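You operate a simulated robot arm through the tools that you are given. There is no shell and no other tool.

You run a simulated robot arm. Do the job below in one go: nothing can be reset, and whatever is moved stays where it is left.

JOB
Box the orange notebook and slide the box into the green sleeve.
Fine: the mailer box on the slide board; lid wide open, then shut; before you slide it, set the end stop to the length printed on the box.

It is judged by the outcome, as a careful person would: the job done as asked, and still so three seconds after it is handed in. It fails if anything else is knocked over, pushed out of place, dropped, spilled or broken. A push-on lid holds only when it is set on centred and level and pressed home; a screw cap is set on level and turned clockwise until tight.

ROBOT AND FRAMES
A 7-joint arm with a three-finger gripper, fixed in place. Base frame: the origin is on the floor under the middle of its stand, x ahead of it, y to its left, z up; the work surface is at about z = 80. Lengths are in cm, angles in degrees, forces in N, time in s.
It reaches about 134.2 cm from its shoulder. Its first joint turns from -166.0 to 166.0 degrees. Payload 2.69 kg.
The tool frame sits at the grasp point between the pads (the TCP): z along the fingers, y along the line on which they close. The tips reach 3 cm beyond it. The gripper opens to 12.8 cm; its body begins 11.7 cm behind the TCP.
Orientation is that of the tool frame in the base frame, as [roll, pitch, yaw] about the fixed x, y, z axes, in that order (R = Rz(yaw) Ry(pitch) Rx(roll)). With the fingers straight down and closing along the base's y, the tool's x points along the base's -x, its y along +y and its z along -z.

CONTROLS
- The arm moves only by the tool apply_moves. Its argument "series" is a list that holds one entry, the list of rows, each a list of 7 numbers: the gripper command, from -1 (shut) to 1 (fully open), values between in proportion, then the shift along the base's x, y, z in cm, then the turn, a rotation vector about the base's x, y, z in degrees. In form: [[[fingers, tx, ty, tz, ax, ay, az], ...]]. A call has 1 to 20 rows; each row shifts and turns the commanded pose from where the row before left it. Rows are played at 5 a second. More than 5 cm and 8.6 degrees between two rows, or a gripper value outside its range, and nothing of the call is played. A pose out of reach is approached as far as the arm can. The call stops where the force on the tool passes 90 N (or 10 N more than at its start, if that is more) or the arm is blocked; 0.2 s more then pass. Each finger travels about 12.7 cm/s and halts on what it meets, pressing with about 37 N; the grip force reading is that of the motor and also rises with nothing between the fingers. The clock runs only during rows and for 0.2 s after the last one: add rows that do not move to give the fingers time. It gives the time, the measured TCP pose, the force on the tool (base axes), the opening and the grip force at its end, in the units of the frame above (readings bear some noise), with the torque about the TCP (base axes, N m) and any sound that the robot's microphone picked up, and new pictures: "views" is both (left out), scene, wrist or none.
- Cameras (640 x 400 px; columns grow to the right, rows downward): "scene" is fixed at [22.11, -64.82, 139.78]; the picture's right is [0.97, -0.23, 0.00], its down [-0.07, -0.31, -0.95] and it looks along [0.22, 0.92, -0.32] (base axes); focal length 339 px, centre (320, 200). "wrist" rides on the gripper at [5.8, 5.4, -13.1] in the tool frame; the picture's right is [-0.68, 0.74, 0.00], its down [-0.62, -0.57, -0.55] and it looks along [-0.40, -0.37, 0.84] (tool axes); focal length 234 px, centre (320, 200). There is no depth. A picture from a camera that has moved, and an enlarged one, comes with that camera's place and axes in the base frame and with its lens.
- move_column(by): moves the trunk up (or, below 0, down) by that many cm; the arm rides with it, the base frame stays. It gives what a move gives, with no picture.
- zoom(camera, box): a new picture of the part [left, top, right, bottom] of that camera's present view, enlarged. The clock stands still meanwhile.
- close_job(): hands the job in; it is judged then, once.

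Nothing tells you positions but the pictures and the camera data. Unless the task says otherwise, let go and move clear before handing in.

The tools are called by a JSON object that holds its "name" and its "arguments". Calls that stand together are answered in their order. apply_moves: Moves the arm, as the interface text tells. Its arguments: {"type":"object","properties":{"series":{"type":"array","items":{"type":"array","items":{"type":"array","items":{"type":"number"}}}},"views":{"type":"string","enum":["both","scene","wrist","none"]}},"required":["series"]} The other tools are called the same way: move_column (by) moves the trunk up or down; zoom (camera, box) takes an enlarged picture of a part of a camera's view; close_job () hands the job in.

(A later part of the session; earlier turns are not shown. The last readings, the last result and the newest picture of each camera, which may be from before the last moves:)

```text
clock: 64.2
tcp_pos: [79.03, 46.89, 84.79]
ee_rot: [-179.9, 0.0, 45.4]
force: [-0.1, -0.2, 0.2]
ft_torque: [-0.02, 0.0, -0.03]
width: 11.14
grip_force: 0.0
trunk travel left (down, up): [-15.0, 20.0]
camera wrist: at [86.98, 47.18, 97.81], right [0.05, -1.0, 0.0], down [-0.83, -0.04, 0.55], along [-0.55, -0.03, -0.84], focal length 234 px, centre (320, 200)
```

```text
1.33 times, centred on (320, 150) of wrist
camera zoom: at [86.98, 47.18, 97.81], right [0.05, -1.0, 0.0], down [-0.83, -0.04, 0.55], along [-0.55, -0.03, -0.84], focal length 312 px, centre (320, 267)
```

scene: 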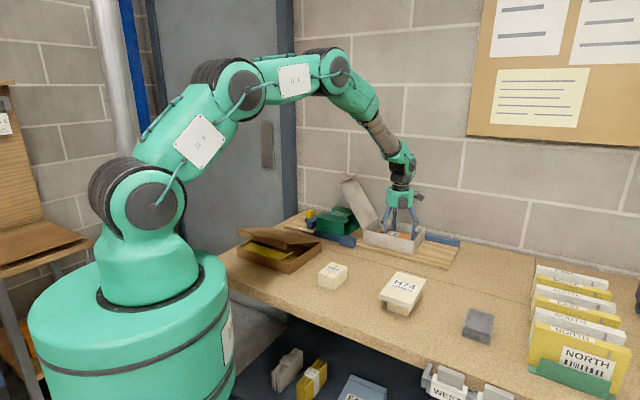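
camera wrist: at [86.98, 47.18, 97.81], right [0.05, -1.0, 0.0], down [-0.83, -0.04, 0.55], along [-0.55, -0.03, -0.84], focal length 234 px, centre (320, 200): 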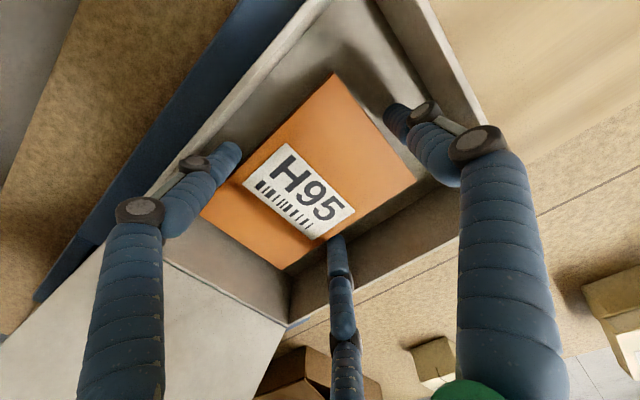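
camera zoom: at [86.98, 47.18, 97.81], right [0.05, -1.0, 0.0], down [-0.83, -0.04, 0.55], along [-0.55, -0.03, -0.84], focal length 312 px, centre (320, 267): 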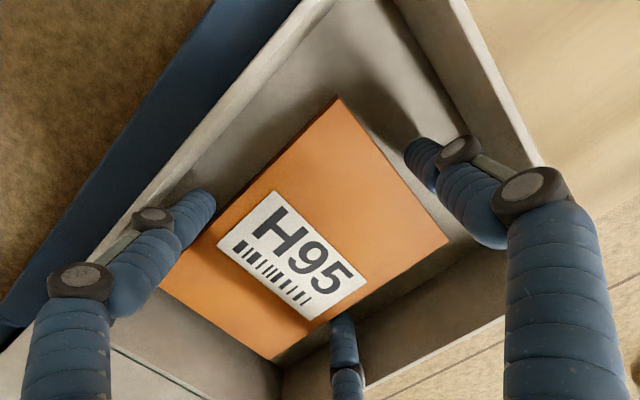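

Released; the notebook lies flat in the box. I'll rise straight up slowly so nothing catches the rim.

{"name": "apply_moves", "arguments": {"series": [[[0.72, 0, 0, 0.4, 0, 0, 0], [0.72, 0, 0, 0.6, 0, 0, 0], [0.72, 0, 0, 1, 0, 0, 0], [0.72, 0, 0, 1.5, 0, 0, 0], [0.72, 0, 0, 2, 0, 0, 0], [0.72, 0, 0, 3, 0, 0, 0], [0.72, 0, 0, 4, 0, 0, 0], [0.72, 0, 0, 4, 0, 0, 0], [0.72, 0, 0, 4, 0, 0, 0], [0.72, 0, 0, 0, 0, 0, 0]]], "views": "both"}}

{"name": "zoom", "arguments": {"camera": "scene", "box": [310, 150, 470, 280]}}

{"name": "zoom", "arguments": {"camera": "wrist", "box": [160, 0, 480, 300]}}

```text
clock: 66.4
tcp_pos: [79.1, 46.69, 105.35]
ee_rot: [-180.0, -0.1, 45.4]
force: [0.4, 0.3, 0.3]
ft_torque: [-0.01, -0.06, 0.0]
width: 11.0
grip_force: 0.0
trunk travel left (down, up): [-15.0, 20.0]
camera wrist: at [86.97, 47.02, 118.46], right [0.05, -1.0, 0.0], down [-0.83, -0.04, 0.55], along [-0.55, -0.03, -0.84], focal length 234 px, centre (320, 200)
```

scene: 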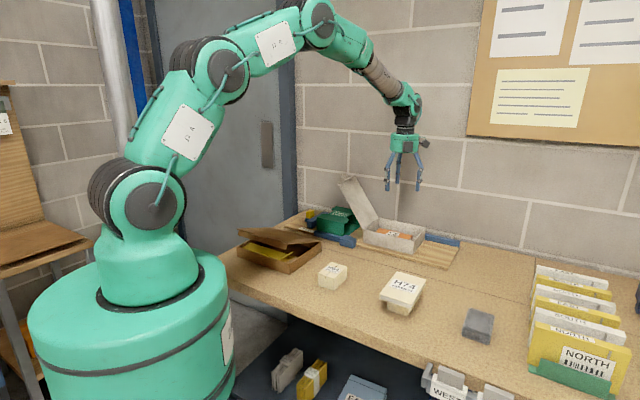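
wrist: 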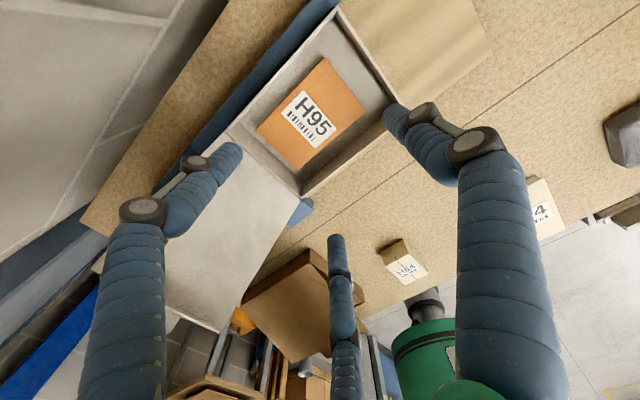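

```text
3.08 times, centred on (390, 215) of scene
camera zoom: at [22.11, -64.82, 139.78], right [0.97, -0.23, 0.0], down [-0.07, -0.31, -0.95], along [0.22, 0.92, -0.32], focal length 1042 px, centre (105, 154)
```

zoom: 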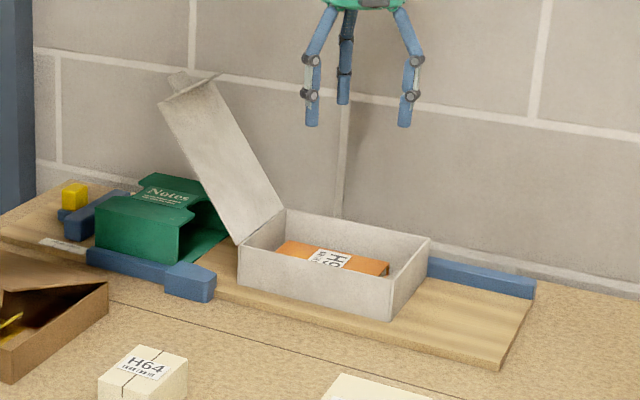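

```text
1.33 times, centred on (320, 150) of wrist
camera zoom: at [86.97, 47.02, 118.46], right [0.05, -1.0, 0.0], down [-0.83, -0.04, 0.55], along [-0.55, -0.03, -0.84], focal length 312 px, centre (320, 267)
```

zoom: 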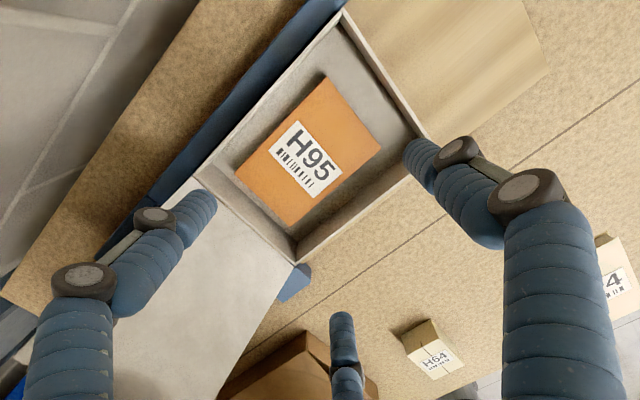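

The notebook is in the box. To shut the lid I'll close the fingers, go over to the lid's outer side (above the sleeve), and look before pushing it over.

{"name": "apply_moves", "arguments": {"series": [[[-1, 0, 0, 4.8, 0, 0, 0], [-1, 0, 0, 4.8, 0, 0, 0], [-1, -2.92, 2.88, 0.6, 0, 0, 0], [-1, -2.92, 2.88, 0, 0, 0, 0], [-1, -2.92, 2.88, 0, 0, 0, 0], [-1, -2.92, 2.88, 0, 0, 0, 0], [-1, -2.92, 2.88, 0, 0, 0, 0], [-1, -2.92, 2.88, 0, 0, 0, 0], [-1, -2.92, 2.88, 0, 0, 0, 0], [-1, 0, 0, 0, 0, 0, 0]]], "views": "both"}}

{"name": "zoom", "arguments": {"camera": "scene", "box": [280, 80, 460, 260]}}

```text
clock: 68.6
tcp_pos: [67.99, 56.41, 115.19]
ee_rot: [-178.5, -0.2, 47.3]
force: [0.6, 0.2, 0.4]
ft_torque: [0.02, -0.01, 0.0]
width: 0.22
grip_force: 31.5
out of reach, approached as far as the arm can: row 5, 6, 7, 8, 9
trunk travel left (down, up): [-15.0, 20.0]
camera wrist: at [76.13, 56.77, 128.18], right [0.08, -1.0, -0.02], down [-0.82, -0.08, 0.56], along [-0.56, -0.03, -0.83], focal length 234 px, centre (320, 200)
```

scene: 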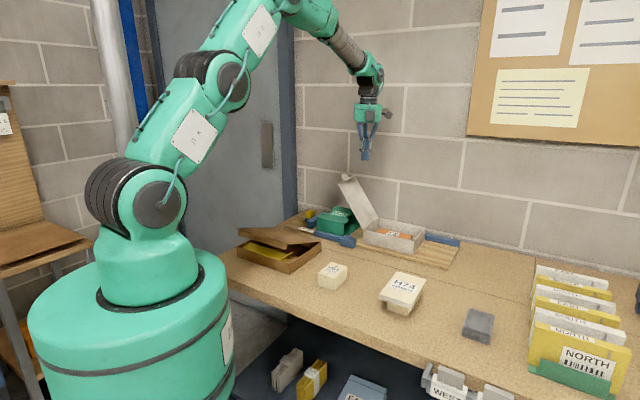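
wrist: 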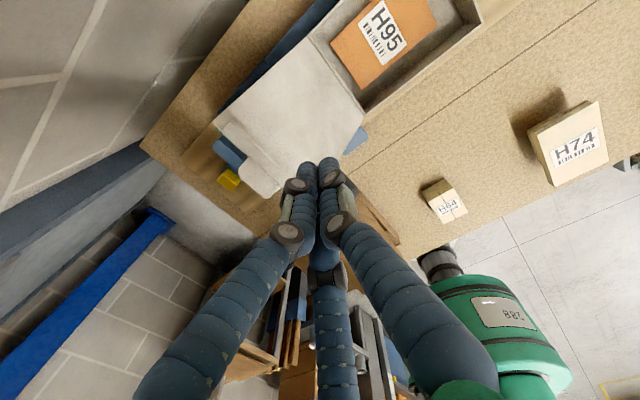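

```text
2.22 times, centred on (370, 170) of scene
camera zoom: at [22.11, -64.82, 139.78], right [0.97, -0.23, 0.0], down [-0.07, -0.31, -0.95], along [0.22, 0.92, -0.32], focal length 753 px, centre (209, 267)
```

zoom: 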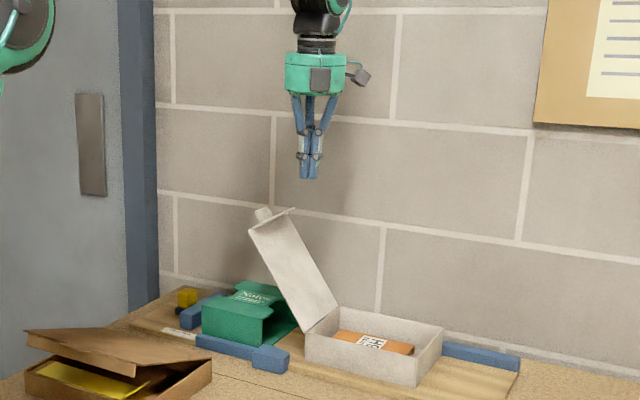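

At this yaw a joint limit keeps me from reaching the far side of the lid. I'll turn the tool back to the yaw that worked over the whole board (about −134.6°), staying high.

{"name": "apply_moves", "arguments": {"series": [[[-1, 0, 0, 0.2, 0, 0, 8.2], [-1, 0, 0, 0.2, 0, 0, 8.2], [-1, 0, 0, 0.2, 0, 0, 8.2], [-1, 0, 0, 0.2, 0, 0, 8.2], [-1, 0, 0, 0.2, 0, 0, 8.2], [-1, 0, 0, 0, 0, 0, 8.2], [-1, 0, 0, 0, 0, 0, 8.2], [-1, 0, 0, 0, 0, 0, 8.2], [-1, 0, 0, 0, 0, 0, 8.2], [-1, 0, 0, 0, 0, 0, 8.2], [-1, 0, 0, 0, 0, 0, 8.2], [-1, 0, 0, 0, 0, 0, 8.2], [-1, 0, 0, 0, 0, 0, 8.2], [-1, 0, 0, 0, 0, 0, 8.2], [-1, 0, 0, 0, 0, 0, 8.2], [-1, 0, 0, 0, 0, 0, 8.2], [-1, 0, 0, 0, 0, 0, 8.2], [-1, 0, 0, 0, 0, 0, 8.2], [-1, 0, 0, 0, 0, 0, 8.2], [-1, 0, 0, 0, 0, 0, 0]]], "views": "wrist"}}

```text
clock: 72.8
tcp_pos: [68.12, 56.49, 116.12]
ee_rot: [-179.9, 0.0, -158.6]
force: [-0.3, 0.5, -0.4]
ft_torque: [-0.02, 0.0, 0.01]
width: 0.2
grip_force: 31.5
trunk travel left (down, up): [-15.0, 20.0]
camera wrist: at [60.62, 59.29, 129.24], right [0.36, 0.93, 0.0], down [0.78, -0.3, 0.55], along [0.51, -0.2, -0.84], focal length 234 px, centre (320, 200)
```

wrist: 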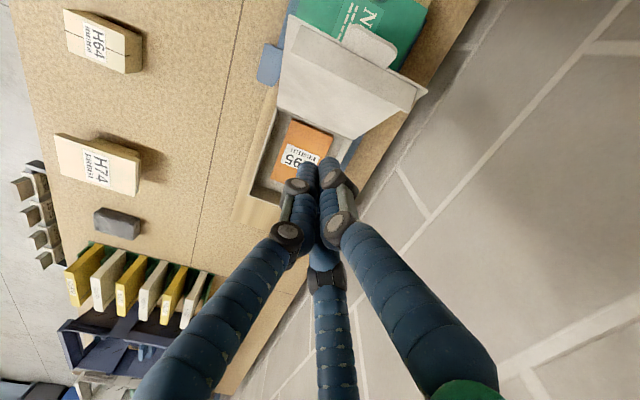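

{"name": "apply_moves", "arguments": {"series": [[[-1, -3.1, 3.4, 0, 0, 0, 8], [-1, -3.1, 3.4, 0, 0, 0, 8], [-1, -3.1, 3.4, 0, 0, 0, 8], [-1, 0, 0, 0, 0, 0, 0]]], "views": "both"}}

{"name": "zoom", "arguments": {"camera": "wrist", "box": [160, 0, 480, 200]}}

{"name": "zoom", "arguments": {"camera": "scene", "box": [280, 80, 460, 260]}}

```text
clock: 73.8
tcp_pos: [58.7, 66.77, 116.12]
ee_rot: [-179.9, -0.1, -134.7]
force: [-1.5, 0.2, -0.5]
ft_torque: [-0.05, -0.06, 0.02]
width: 0.2
grip_force: 31.4
trunk travel left (down, up): [-15.0, 20.0]
camera wrist: at [50.8, 66.34, 129.18], right [-0.05, 1.0, 0.0], down [0.83, 0.04, 0.55], along [0.55, 0.03, -0.84], focal length 234 px, centre (320, 200)
```

scene: 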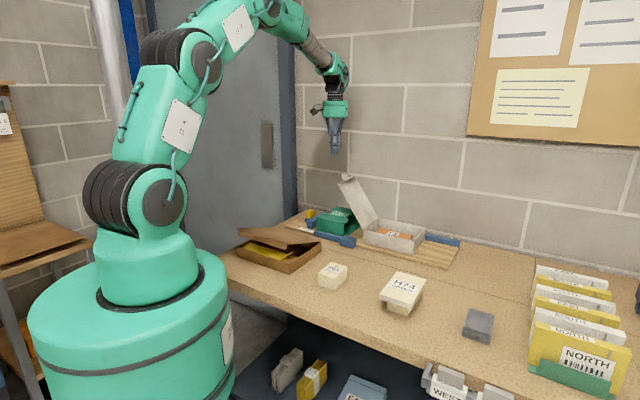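
wrist: 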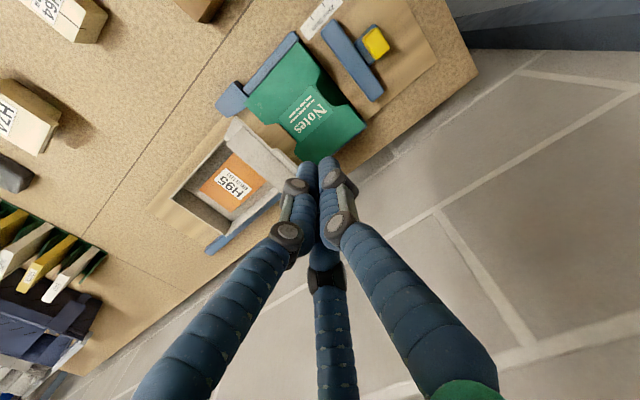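

```text
2.00 times, centred on (320, 100) of wrist
camera zoom: at [50.8, 66.34, 129.18], right [-0.05, 1.0, 0.0], down [0.83, 0.04, 0.55], along [0.55, 0.03, -0.84], focal length 468 px, centre (320, 400)
```

zoom: 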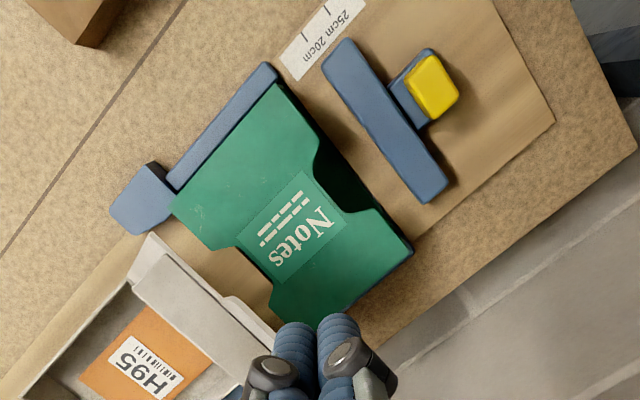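

```text
2.22 times, centred on (370, 170) of scene
camera zoom: at [22.11, -64.82, 139.78], right [0.97, -0.23, 0.0], down [-0.07, -0.31, -0.95], along [0.22, 0.92, -0.32], focal length 753 px, centre (209, 267)
```

zoom: 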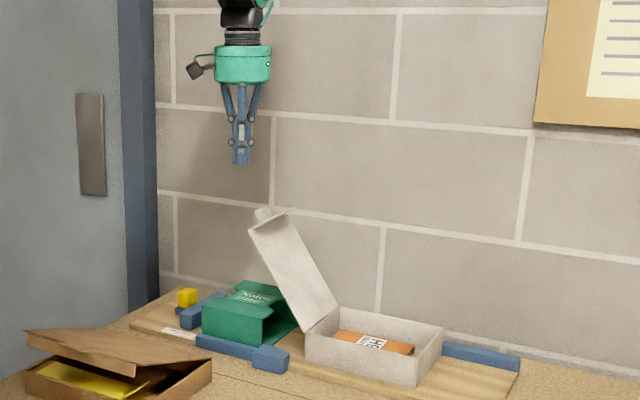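

{"name": "zoom", "arguments": {"camera": "wrist", "box": [290, 0, 400, 105]}}

{"name": "zoom", "arguments": {"camera": "wrist", "box": [200, 100, 330, 220]}}

```text
3.81 times, centred on (345, 52) of wrist
camera zoom: at [50.8, 66.34, 129.18], right [-0.05, 1.0, 0.0], down [0.83, 0.04, 0.55], along [0.55, 0.03, -0.84], focal length 892 px, centre (225, 762)
```

zoom: 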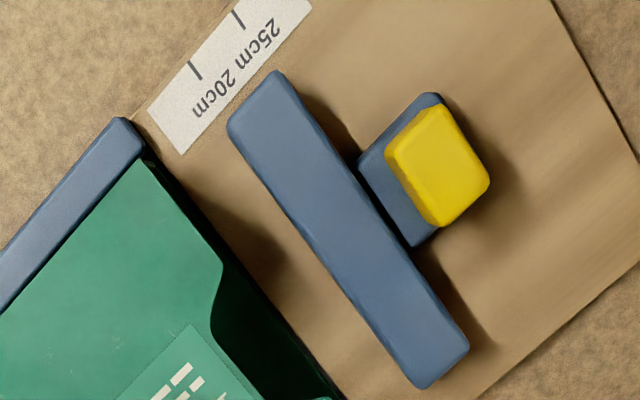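

```text
3.33 times, centred on (265, 160) of wrist
camera zoom: at [50.8, 66.34, 129.18], right [-0.05, 1.0, 0.0], down [0.83, 0.04, 0.55], along [0.55, 0.03, -0.84], focal length 781 px, centre (503, 333)
```

zoom: 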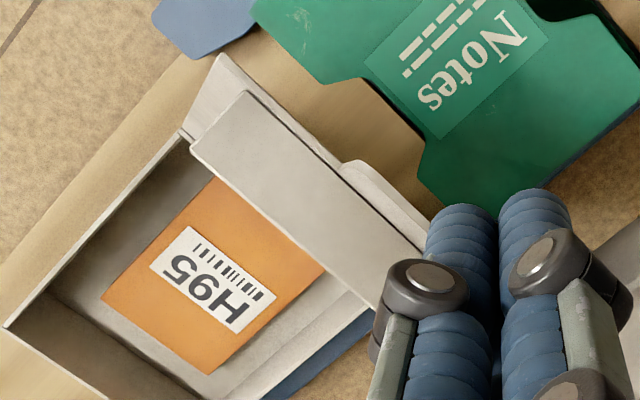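

{"name": "zoom", "arguments": {"camera": "wrist", "box": [310, 0, 370, 50]}}

{"name": "zoom", "arguments": {"camera": "scene", "box": [304, 216, 322, 232]}}

```text
8.00 times, centred on (340, 25) of wrist
camera zoom: at [50.8, 66.34, 129.18], right [-0.05, 1.0, 0.0], down [0.83, 0.04, 0.55], along [0.55, 0.03, -0.84], focal length 1873 px, centre (160, 1600)
```

zoom: 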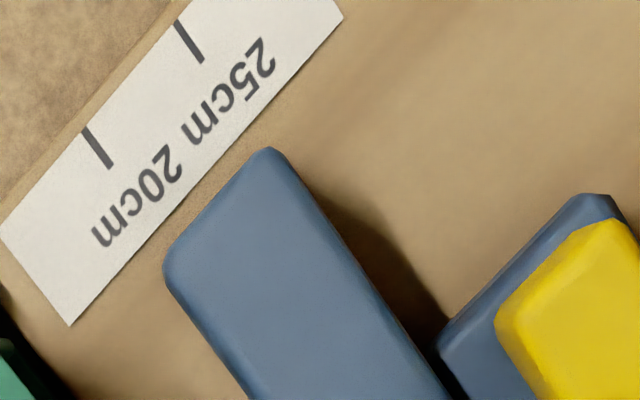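

```text
16.00 times, centred on (313, 224) of scene
camera zoom: at [22.11, -64.82, 139.78], right [0.97, -0.23, 0.0], down [-0.07, -0.31, -0.95], along [0.22, 0.92, -0.32], focal length 5420 px, centre (432, -184)
```

zoom: 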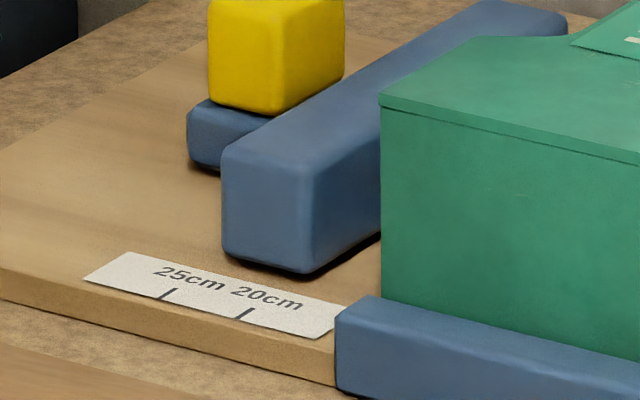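

From above, the stop's true face (past its rounded bottom edge) is about 0.4–0.5 cm too far towards the sleeve. Since I'm right here, I'll correct it by pushing it back gently from the sleeve side, in the sleeve's thumb cut-out. First I'll descend and look.

{"name": "apply_moves", "arguments": {"series": [[[-1, -2.5, 2.46, 0, 0, 0, 0], [-1, 0, 0, -4.5, 0, 0, 0], [-1, 0, 0, -4.5, 0, 0, 0], [-1, 0, 0, -4.5, 0, 0, 0], [-1, 0, 0, -4.5, 0, 0, 0], [-1, 0, 0, -4.5, 0, 0, 0], [-1, 0, 0, 0, 0, 0, 0]]], "views": "both"}}

{"name": "zoom", "arguments": {"camera": "wrist", "box": [200, 60, 400, 210]}}

{"name": "zoom", "arguments": {"camera": "scene", "box": [290, 150, 390, 240]}}

```text
clock: 75.4
tcp_pos: [56.15, 69.05, 93.36]
ee_rot: [-179.9, 0.0, -134.8]
force: [0.5, -0.4, 0.5]
ft_torque: [-0.04, 0.04, 0.0]
width: 0.18
grip_force: 31.0
trunk travel left (down, up): [-15.0, 20.0]
camera wrist: at [48.3, 68.7, 106.5], right [-0.05, 1.0, 0.0], down [0.83, 0.04, 0.55], along [0.55, 0.02, -0.84], focal length 234 px, centre (320, 200)
```

scene: 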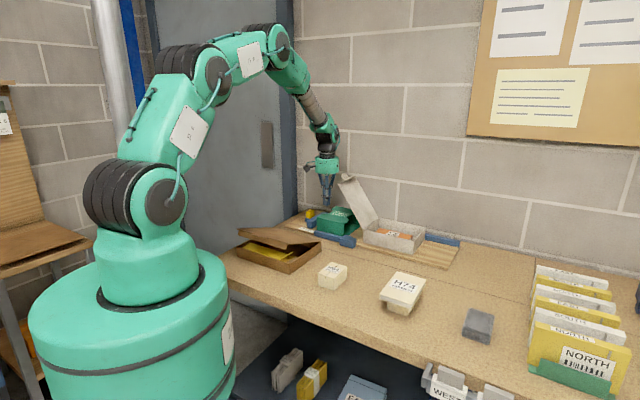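
wrist: 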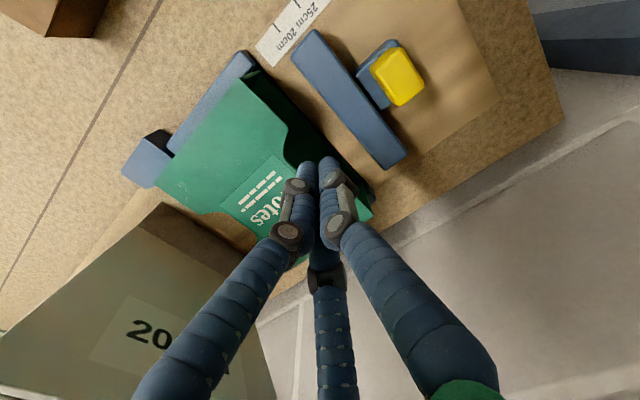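

```text
2.67 times, centred on (300, 135) of wrist
camera zoom: at [48.3, 68.7, 106.5], right [-0.05, 1.0, 0.0], down [0.83, 0.04, 0.55], along [0.55, 0.02, -0.84], focal length 624 px, centre (373, 373)
```

zoom: 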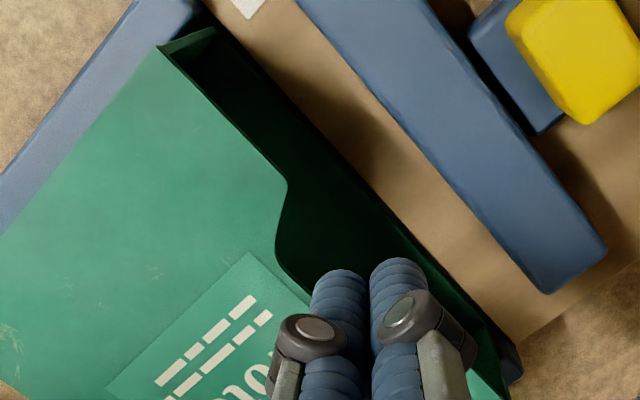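

```text
4.44 times, centred on (340, 195) of scene
camera zoom: at [22.11, -64.82, 139.78], right [0.97, -0.23, 0.0], down [-0.07, -0.31, -0.95], along [0.22, 0.92, -0.32], focal length 1506 px, centre (231, 222)
```

zoom: 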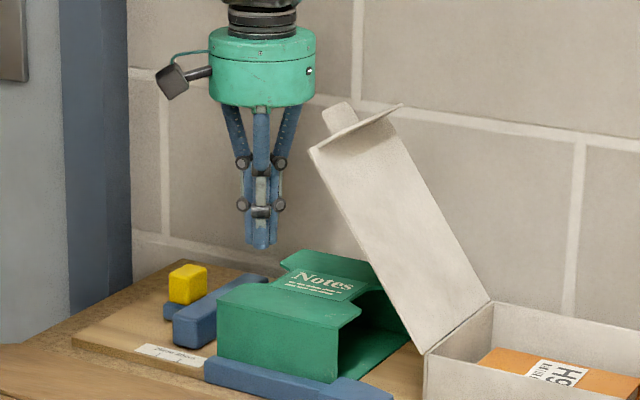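

{"name": "apply_moves", "arguments": {"series": [[[-1, -0.57, 0.56, 0, 0, 0, 0], [-1, 0, 0, -2.4, 0, 0, 0], [-1, 0, 0, -2.4, 0, 0, 0], [-1, 0, 0, -2.3, 0, 0, 0], [-1, 0, 0, 0, 0, 0, 0]]], "views": "wrist"}}

{"name": "zoom", "arguments": {"camera": "wrist", "box": [200, 60, 400, 210]}}

{"name": "zoom", "arguments": {"camera": "scene", "box": [300, 185, 350, 235]}}

```text
clock: 76.3
tcp_pos: [56.11, 70.33, 90.48]
ee_rot: [179.8, 1.3, -134.7]
force: [2.4, 1.6, 27.0]
ft_torque: [-0.25, -0.2, -0.03]
width: 0.18
grip_force: 31.3
trunk travel left (down, up): [-15.0, 20.0]
stopped in row 4: the force on the tool passed its limit at 113 N (the readings are from after the stop); the commanded pose is now the measured one
camera wrist: at [47.91, 69.68, 103.46], right [-0.05, 1.0, 0.02], down [0.83, 0.03, 0.56], along [0.56, 0.04, -0.83], focal length 234 px, centre (320, 200)
```

wrist: 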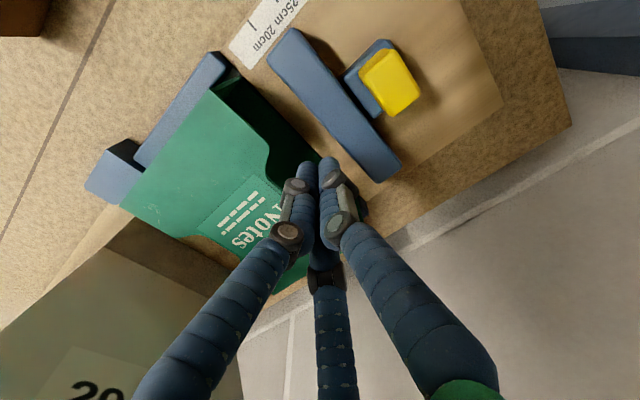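

```text
2.67 times, centred on (300, 135) of wrist
camera zoom: at [47.91, 69.68, 103.46], right [-0.05, 1.0, 0.02], down [0.83, 0.03, 0.56], along [0.56, 0.04, -0.83], focal length 624 px, centre (373, 373)
```

zoom: 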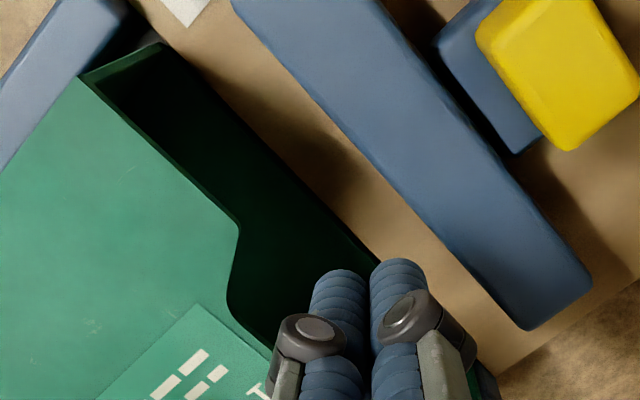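

```text
8.00 times, centred on (325, 210) of scene
camera zoom: at [22.11, -64.82, 139.78], right [0.97, -0.23, 0.0], down [-0.07, -0.31, -0.95], along [0.22, 0.92, -0.32], focal length 2710 px, centre (280, 120)
```

zoom: 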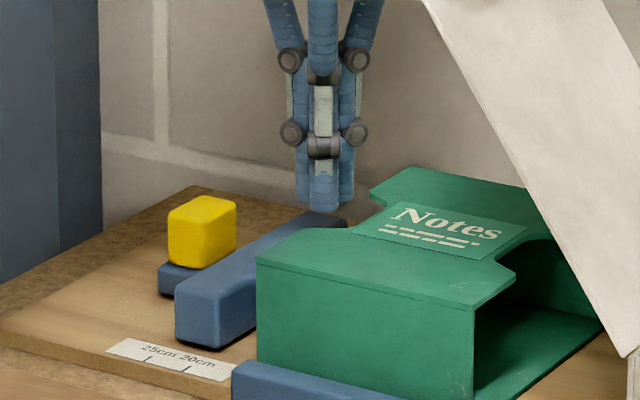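

A downward contact stopped me (113 N peak) – the tips must have met the sleeve's top edge. I'll lift straight up at once and inspect for any shift.

{"name": "apply_moves", "arguments": {"series": [[[-1, 0, 0, 1, 0, 0, 0], [-1, 0, 0, 2, 0, 0, 0], [-1, 0, 0, 0, 0, 0, 0]]], "views": "both"}}

{"name": "zoom", "arguments": {"camera": "scene", "box": [300, 185, 380, 245]}}

{"name": "zoom", "arguments": {"camera": "wrist", "box": [120, 0, 440, 240]}}

```text
clock: 77.1
tcp_pos: [55.96, 70.18, 92.84]
ee_rot: [-180.0, 0.7, -134.7]
force: [0.4, 0.3, 0.4]
ft_torque: [-0.03, 0.0, -0.02]
width: 0.23
grip_force: 31.6
trunk travel left (down, up): [-15.0, 20.0]
camera wrist: at [47.87, 69.64, 105.84], right [-0.05, 1.0, 0.01], down [0.83, 0.04, 0.56], along [0.55, 0.03, -0.83], focal length 234 px, centre (320, 200)
```

scene: 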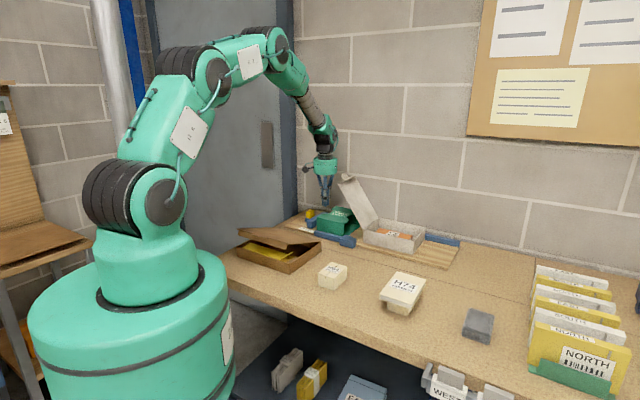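
wrist: 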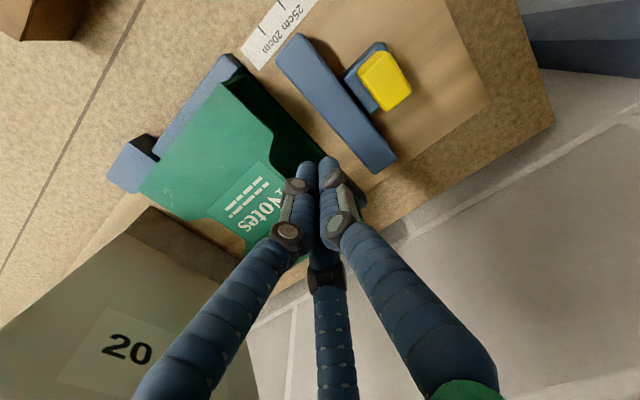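

```text
6.67 times, centred on (340, 215) of scene
camera zoom: at [22.11, -64.82, 139.78], right [0.97, -0.23, 0.0], down [-0.07, -0.31, -0.95], along [0.22, 0.92, -0.32], focal length 2258 px, centre (187, 100)
```

zoom: 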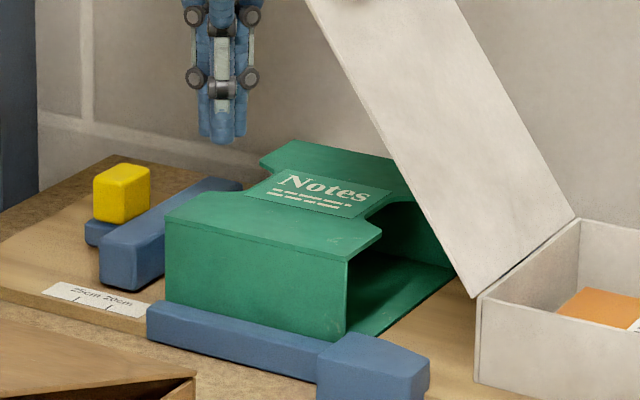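

```text
1.67 times, centred on (280, 120) of wrist
camera zoom: at [47.87, 69.64, 105.84], right [-0.05, 1.0, 0.01], down [0.83, 0.04, 0.56], along [0.55, 0.03, -0.83], focal length 390 px, centre (387, 333)
```

zoom: 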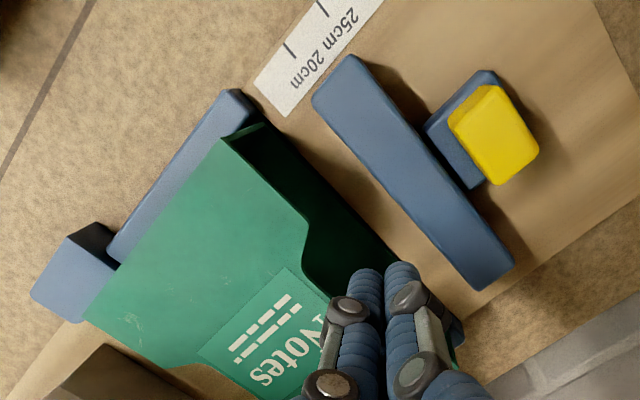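

{"name": "zoom", "arguments": {"camera": "scene", "box": [312, 200, 352, 230]}}

{"name": "zoom", "arguments": {"camera": "wrist", "box": [240, 100, 360, 190]}}

```text
13.33 times, centred on (332, 215) of scene
camera zoom: at [22.11, -64.82, 139.78], right [0.97, -0.23, 0.0], down [-0.07, -0.31, -0.95], along [0.22, 0.92, -0.32], focal length 4517 px, centre (160, 0)
```

zoom: 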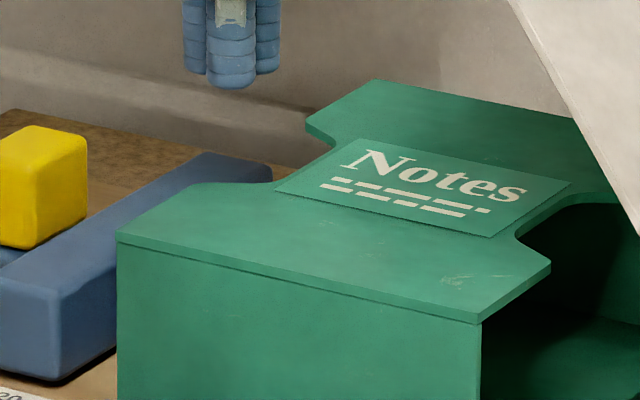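

```text
4.44 times, centred on (300, 145) of wrist
camera zoom: at [47.87, 69.64, 105.84], right [-0.05, 1.0, 0.01], down [0.83, 0.04, 0.56], along [0.55, 0.03, -0.83], focal length 1041 px, centre (409, 444)
```

zoom: 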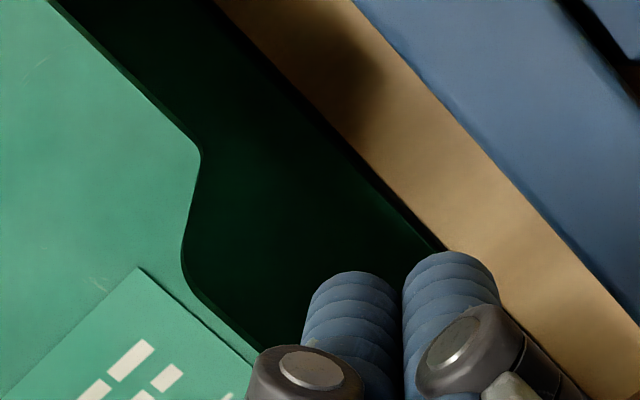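

Nothing shifted: the sleeve and stop are where they were. The gap beside the sleeve is too narrow for the fingers, so I'll adjust the stop from above instead: rest the closed fingertips lightly on the yellow knob and drag it back about 0.5 cm.

{"name": "apply_moves", "arguments": {"series": [[[-1, -3.08, 2.51, 0, -0.5, 0.49, 0], [-1, -3.07, 2.51, 0, 0, 0, 0], [-1, 0, 0, 0, 0, 0, 0]]], "views": "both"}}

{"name": "zoom", "arguments": {"camera": "scene", "box": [290, 180, 350, 240]}}

{"name": "zoom", "arguments": {"camera": "wrist", "box": [200, 60, 400, 210]}}

```text
clock: 77.9
tcp_pos: [49.71, 75.23, 92.66]
ee_rot: [180.0, -0.1, -134.7]
force: [-0.1, 1.1, 0.6]
ft_torque: [-0.05, -0.07, 0.0]
width: 0.21
grip_force: 31.3
trunk travel left (down, up): [-15.0, 20.0]
camera wrist: at [41.76, 74.8, 105.82], right [-0.05, 1.0, 0.0], down [0.84, 0.04, 0.55], along [0.55, 0.03, -0.84], focal length 234 px, centre (320, 200)
```

scene: 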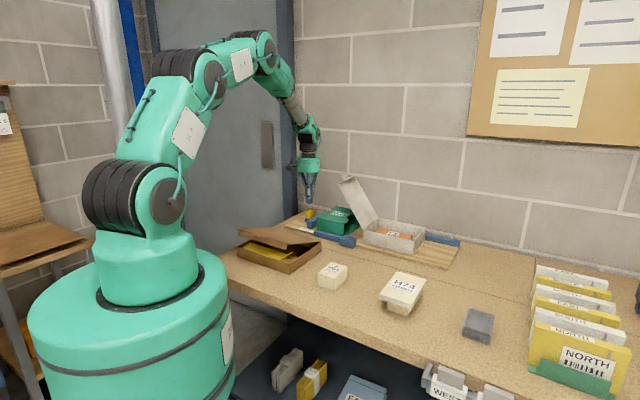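
wrist: 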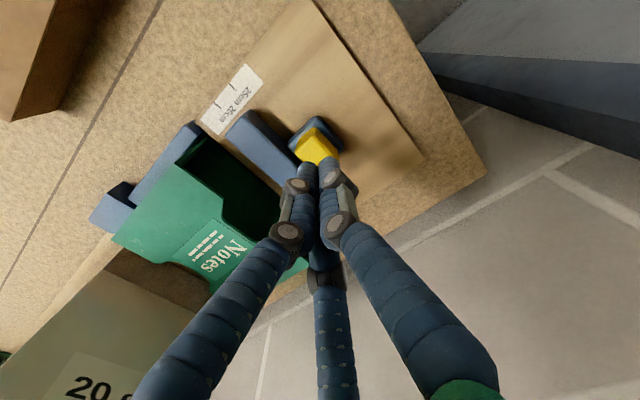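

```text
6.67 times, centred on (320, 210) of scene
camera zoom: at [22.11, -64.82, 139.78], right [0.97, -0.23, 0.0], down [-0.07, -0.31, -0.95], along [0.22, 0.92, -0.32], focal length 2258 px, centre (320, 133)
```

zoom: 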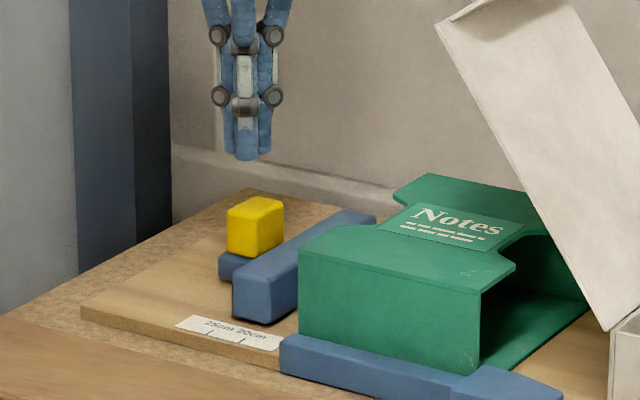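

```text
2.67 times, centred on (300, 135) of wrist
camera zoom: at [41.76, 74.8, 105.82], right [-0.05, 1.0, 0.0], down [0.84, 0.04, 0.55], along [0.55, 0.03, -0.84], focal length 624 px, centre (373, 373)
```

zoom: 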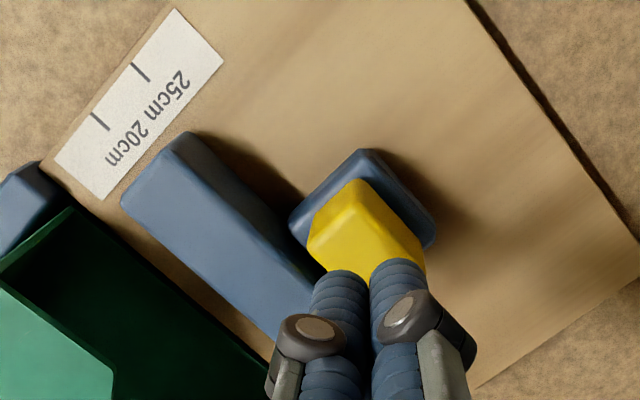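

{"name": "apply_moves", "arguments": {"series": [[[-1, 0, 0, -1.2, 0, 0, 0], [-1, 0, 0, -1.0, 0, 0, 0], [-1, 0, 0, -0.3, 0, 0, 0], [-1, 0, 0, 0, 0, 0, 0]]], "views": "none"}}

{"name": "zoom", "arguments": {"camera": "scene", "box": [295, 195, 335, 225]}}

```text
clock: 78.9
tcp_pos: [49.84, 75.16, 90.24]
ee_rot: [-180.0, -0.1, -134.7]
force: [-0.1, 0.0, -0.3]
ft_torque: [0.02, 0.0, 0.0]
width: 0.21
grip_force: 31.5
trunk travel left (down, up): [-15.0, 20.0]
```

```text
13.33 times, centred on (315, 210) of scene
camera zoom: at [22.11, -64.82, 139.78], right [0.97, -0.23, 0.0], down [-0.07, -0.31, -0.95], along [0.22, 0.92, -0.32], focal length 4517 px, centre (387, 67)
```

zoom: 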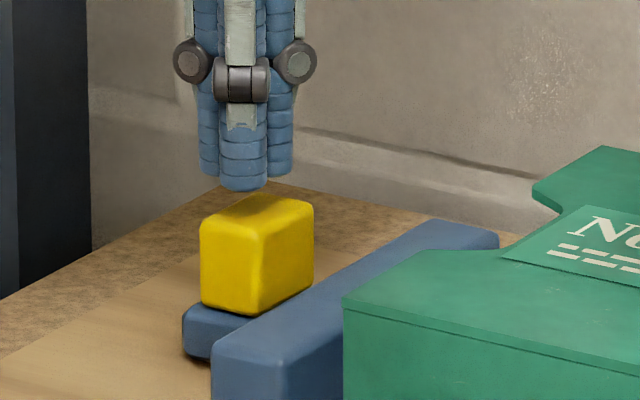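

{"name": "apply_moves", "arguments": {"series": [[[-1, 0, 0, -0.35, 0, 0, 0], [-1, 0, 0, -0.25, 0, 0, 0], [-1, 0, 0, 0, 0, 0, 0]]], "views": "none"}}

{"name": "apply_moves", "arguments": {"series": [[[-1, 0, 0, -0.15, 0, 0, 0], [-1, 0, 0, 0, 0, 0, 0]]], "views": "none"}}

{"name": "apply_moves", "arguments": {"series": [[[-1, 0, 0, -0.1, 0, 0, 0], [-1, 0, 0, 0, 0, 0, 0]]], "views": "none"}}

{"name": "zoom", "arguments": {"camera": "scene", "box": [295, 195, 335, 225]}}

```text
clock: 79.7
tcp_pos: [49.7, 75.09, 89.67]
ee_rot: [-180.0, 0.0, -134.7]
force: [-0.5, 0.8, 0.0]
ft_torque: [0.01, -0.02, 0.03]
width: 0.22
grip_force: 31.4
trunk travel left (down, up): [-15.0, 20.0]
```

```text
clock: 80.3
tcp_pos: [49.75, 75.13, 89.51]
ee_rot: [180.0, 0.0, -134.7]
force: [-0.4, 0.2, -0.9]
ft_torque: [0.0, -0.01, 0.0]
width: 0.21
grip_force: 31.0
trunk travel left (down, up): [-15.0, 20.0]
```

```text
clock: 80.9
tcp_pos: [49.82, 75.11, 89.3]
ee_rot: [179.9, -0.1, -134.7]
force: [1.0, 0.2, -0.6]
ft_torque: [0.0, -0.02, -0.01]
width: 0.22
grip_force: 31.6
trunk travel left (down, up): [-15.0, 20.0]
```

```text
13.33 times, centred on (315, 210) of scene
camera zoom: at [22.11, -64.82, 139.78], right [0.97, -0.23, 0.0], down [-0.07, -0.31, -0.95], along [0.22, 0.92, -0.32], focal length 4517 px, centre (387, 67)
```

zoom: 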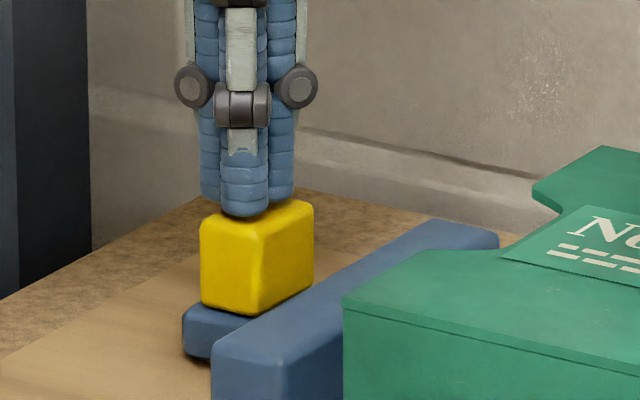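

{"name": "apply_moves", "arguments": {"series": [[[-1, 0, 0, -0.1, 0, 0, 0], [-1, 0, 0, 0, 0, 0, 0]]], "views": "none"}}

{"name": "apply_moves", "arguments": {"series": [[[-1, 0, 0, -0.1, 0, 0, 0], [-1, 0, 0, 0, 0, 0, 0]]], "views": "none"}}

{"name": "apply_moves", "arguments": {"series": [[[-1, 0, 0, -0.1, 0, 0, 0], [-1, 0, 0, 0, 0, 0, 0]]], "views": "none"}}

```text
clock: 81.5
tcp_pos: [49.75, 75.11, 89.26]
ee_rot: [-180.0, 0.0, -134.7]
force: [-0.7, 0.2, 0.1]
ft_torque: [0.02, -0.02, 0.0]
width: 0.18
grip_force: 31.3
trunk travel left (down, up): [-15.0, 20.0]
```

```text
clock: 82.1
tcp_pos: [49.84, 75.07, 89.27]
ee_rot: [-180.0, 0.0, -134.6]
force: [-0.1, -1.0, -0.2]
ft_torque: [-0.05, 0.01, 0.02]
width: 0.2
grip_force: 31.5
trunk travel left (down, up): [-15.0, 20.0]
```

```text
clock: 82.7
tcp_pos: [49.75, 75.25, 89.23]
ee_rot: [-179.9, 0.1, -134.7]
force: [0.1, -0.7, 2.7]
ft_torque: [-0.04, -0.05, -0.04]
width: 0.2
grip_force: 31.2
trunk travel left (down, up): [-15.0, 20.0]
```

{"name": "apply_moves", "arguments": {"series": [[[-1, 0, 0, -0.1, 0, 0, 0], [-1, 0, 0, 0, 0, 0, 0]]], "views": "none"}}

{"name": "apply_moves", "arguments": {"series": [[[-1, 0, 0, -0.1, 0, 0, 0], [-1, 0, 0, 0, 0, 0, 0]]], "views": "none"}}

```text
clock: 83.3
tcp_pos: [49.75, 75.22, 88.97]
ee_rot: [180.0, 0.1, -134.7]
force: [-0.3, -3.1, 11.4]
ft_torque: [-0.2, -0.01, -0.05]
width: 0.21
grip_force: 31.0
trunk travel left (down, up): [-15.0, 20.0]
```

```text
clock: 83.9
tcp_pos: [49.77, 75.18, 89.13]
ee_rot: [179.9, 0.1, -134.7]
force: [0.5, -1.9, 19.9]
ft_torque: [-0.29, -0.03, 0.0]
width: 0.23
grip_force: 31.3
trunk travel left (down, up): [-15.0, 20.0]
```

About 20 N is now on the knob. I'll drag it away from the sleeve in small steps.

{"name": "apply_moves", "arguments": {"series": [[[-1, -0.107, 0.105, 0, 0, 0, 0], [-1, -0.107, 0.105, 0, 0, 0, 0], [-1, -0.107, 0.105, 0, 0, 0, 0], [-1, 0, 0, 0, 0, 0, 0]]], "views": "none"}}

{"name": "zoom", "arguments": {"camera": "scene", "box": [304, 216, 322, 232]}}

{"name": "zoom", "arguments": {"camera": "wrist", "box": [200, 60, 400, 210]}}

```text
clock: 84.9
tcp_pos: [49.46, 75.63, 89.11]
ee_rot: [-180.0, 0.3, -134.7]
force: [4.6, 8.0, 24.4]
ft_torque: [0.0, -0.19, 0.03]
width: 0.2
grip_force: 31.6
trunk travel left (down, up): [-15.0, 20.0]
```

```text
16.00 times, centred on (313, 224) of scene
camera zoom: at [22.11, -64.82, 139.78], right [0.97, -0.23, 0.0], down [-0.07, -0.31, -0.95], along [0.22, 0.92, -0.32], focal length 5420 px, centre (432, -184)
```

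zoom: 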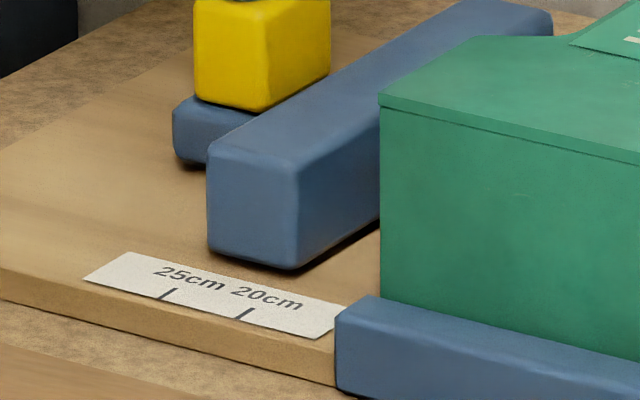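

```text
2.67 times, centred on (300, 135) of wrist
camera zoom: at [41.49, 75.09, 102.24], right [-0.05, 1.0, 0.0], down [0.83, 0.04, 0.55], along [0.55, 0.03, -0.84], focal length 624 px, centre (373, 373)
```

zoom: 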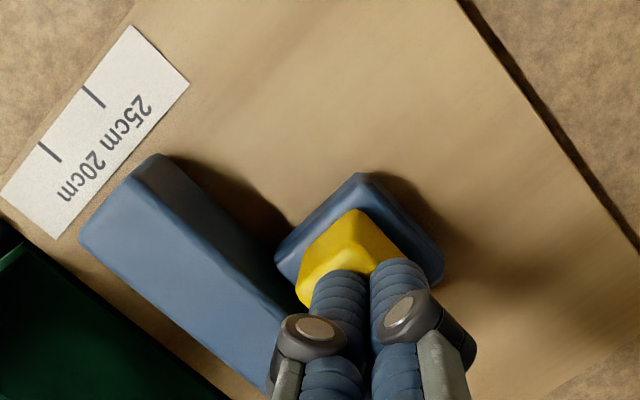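

The stop followed by about 0.44 cm. I'll lift off and verify from directly above.

{"name": "apply_moves", "arguments": {"series": [[[-1, 0, 0, 0.3, 0, 0, 0], [-1, 0, 0, 0.7, 0, 0, 0], [-1, 0, 0, 4, 0, 0, 0], [-1, 0, 0, 4.5, 0, 0, 0], [-1, 3.2, -3.2, 4, 0, 0, 0], [-1, 0.6, -0.6, 4, 0, 0, 0], [-1, 0, 0, 0, 0, 0, 0]]], "views": "wrist"}}

{"name": "zoom", "arguments": {"camera": "wrist", "box": [240, 0, 400, 120]}}

{"name": "zoom", "arguments": {"camera": "scene", "box": [304, 216, 322, 232]}}

```text
refused: row 5 steps farther than a row can; nothing moved
```

```text
3.33 times, centred on (320, 60) of wrist
camera zoom: at [41.49, 75.09, 102.24], right [-0.05, 1.0, 0.0], down [0.83, 0.04, 0.55], along [0.55, 0.03, -0.84], focal length 781 px, centre (320, 667)
```

zoom: 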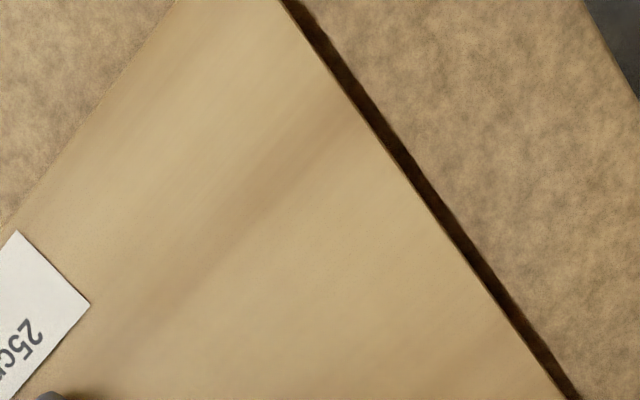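

```text
16.00 times, centred on (313, 224) of scene
camera zoom: at [22.11, -64.82, 139.78], right [0.97, -0.23, 0.0], down [-0.07, -0.31, -0.95], along [0.22, 0.92, -0.32], focal length 5420 px, centre (432, -184)
```

zoom: 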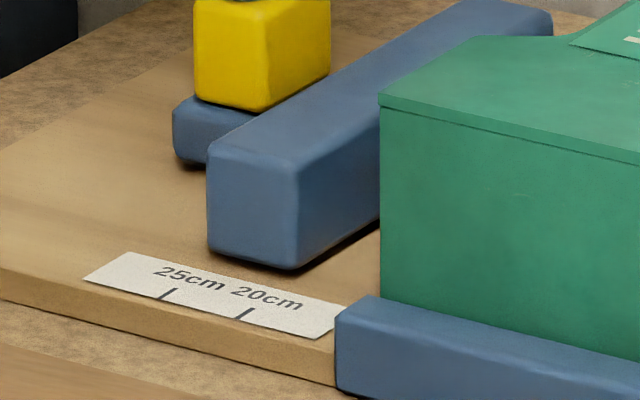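

{"name": "apply_moves", "arguments": {"series": [[[-1, 0, 0, 0.3, 0, 0, 0], [-1, 0, 0, 0.7, 0, 0, 0], [-1, 0, 0, 4, 0, 0, 0], [-1, 0, 0, 4.5, 0, 0, 0], [-1, 0, 0, 4.5, 0, 0, 0], [-1, 2.3, -2.2, 3.2, 0, 0, 0], [-1, 2.3, -2.2, 3.2, 0, 0, 0], [-1, 2.3, -2.2, 3.2, 0, 0, 0], [-1, 2.3, -2.2, 3.2, 0, 0, 0], [-1, 0, 0, 0, 0, 0, 0]]], "views": "wrist"}}

{"name": "zoom", "arguments": {"camera": "wrist", "box": [290, 0, 400, 105]}}

{"name": "zoom", "arguments": {"camera": "wrist", "box": [310, 0, 370, 50]}}

```text
clock: 87.1
tcp_pos: [58.68, 66.38, 115.68]
ee_rot: [-179.9, 0.0, -134.7]
force: [0.8, -0.9, 0.7]
ft_torque: [0.09, 0.04, 0.02]
width: 0.23
grip_force: 31.4
trunk travel left (down, up): [-15.0, 20.0]
camera wrist: at [50.76, 66.08, 128.73], right [-0.05, 1.0, 0.0], down [0.84, 0.04, 0.55], along [0.55, 0.03, -0.84], focal length 234 px, centre (320, 200)
```

wrist: 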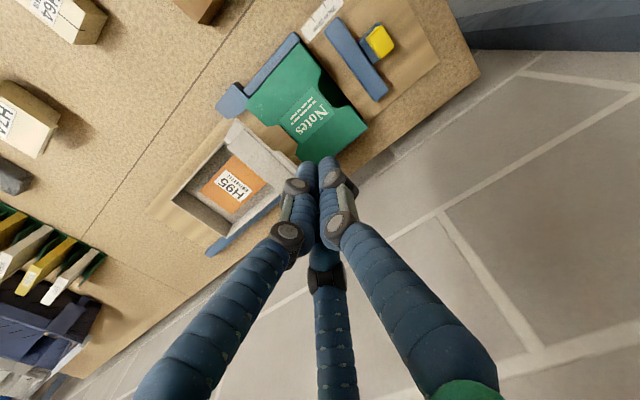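

```text
3.81 times, centred on (345, 52) of wrist
camera zoom: at [50.76, 66.08, 128.73], right [-0.05, 1.0, 0.0], down [0.84, 0.04, 0.55], along [0.55, 0.03, -0.84], focal length 892 px, centre (225, 762)
```

zoom: 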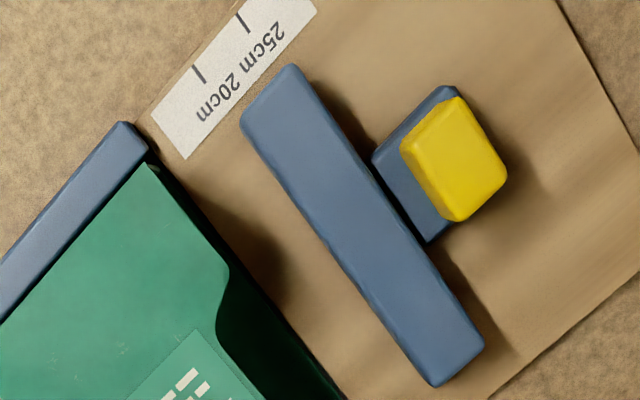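

```text
8.00 times, centred on (340, 25) of wrist
camera zoom: at [50.76, 66.08, 128.73], right [-0.05, 1.0, 0.0], down [0.84, 0.04, 0.55], along [0.55, 0.03, -0.84], focal length 1873 px, centre (160, 1600)
```

zoom: 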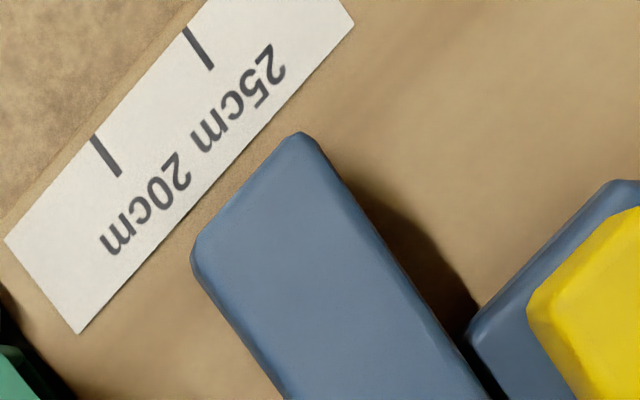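

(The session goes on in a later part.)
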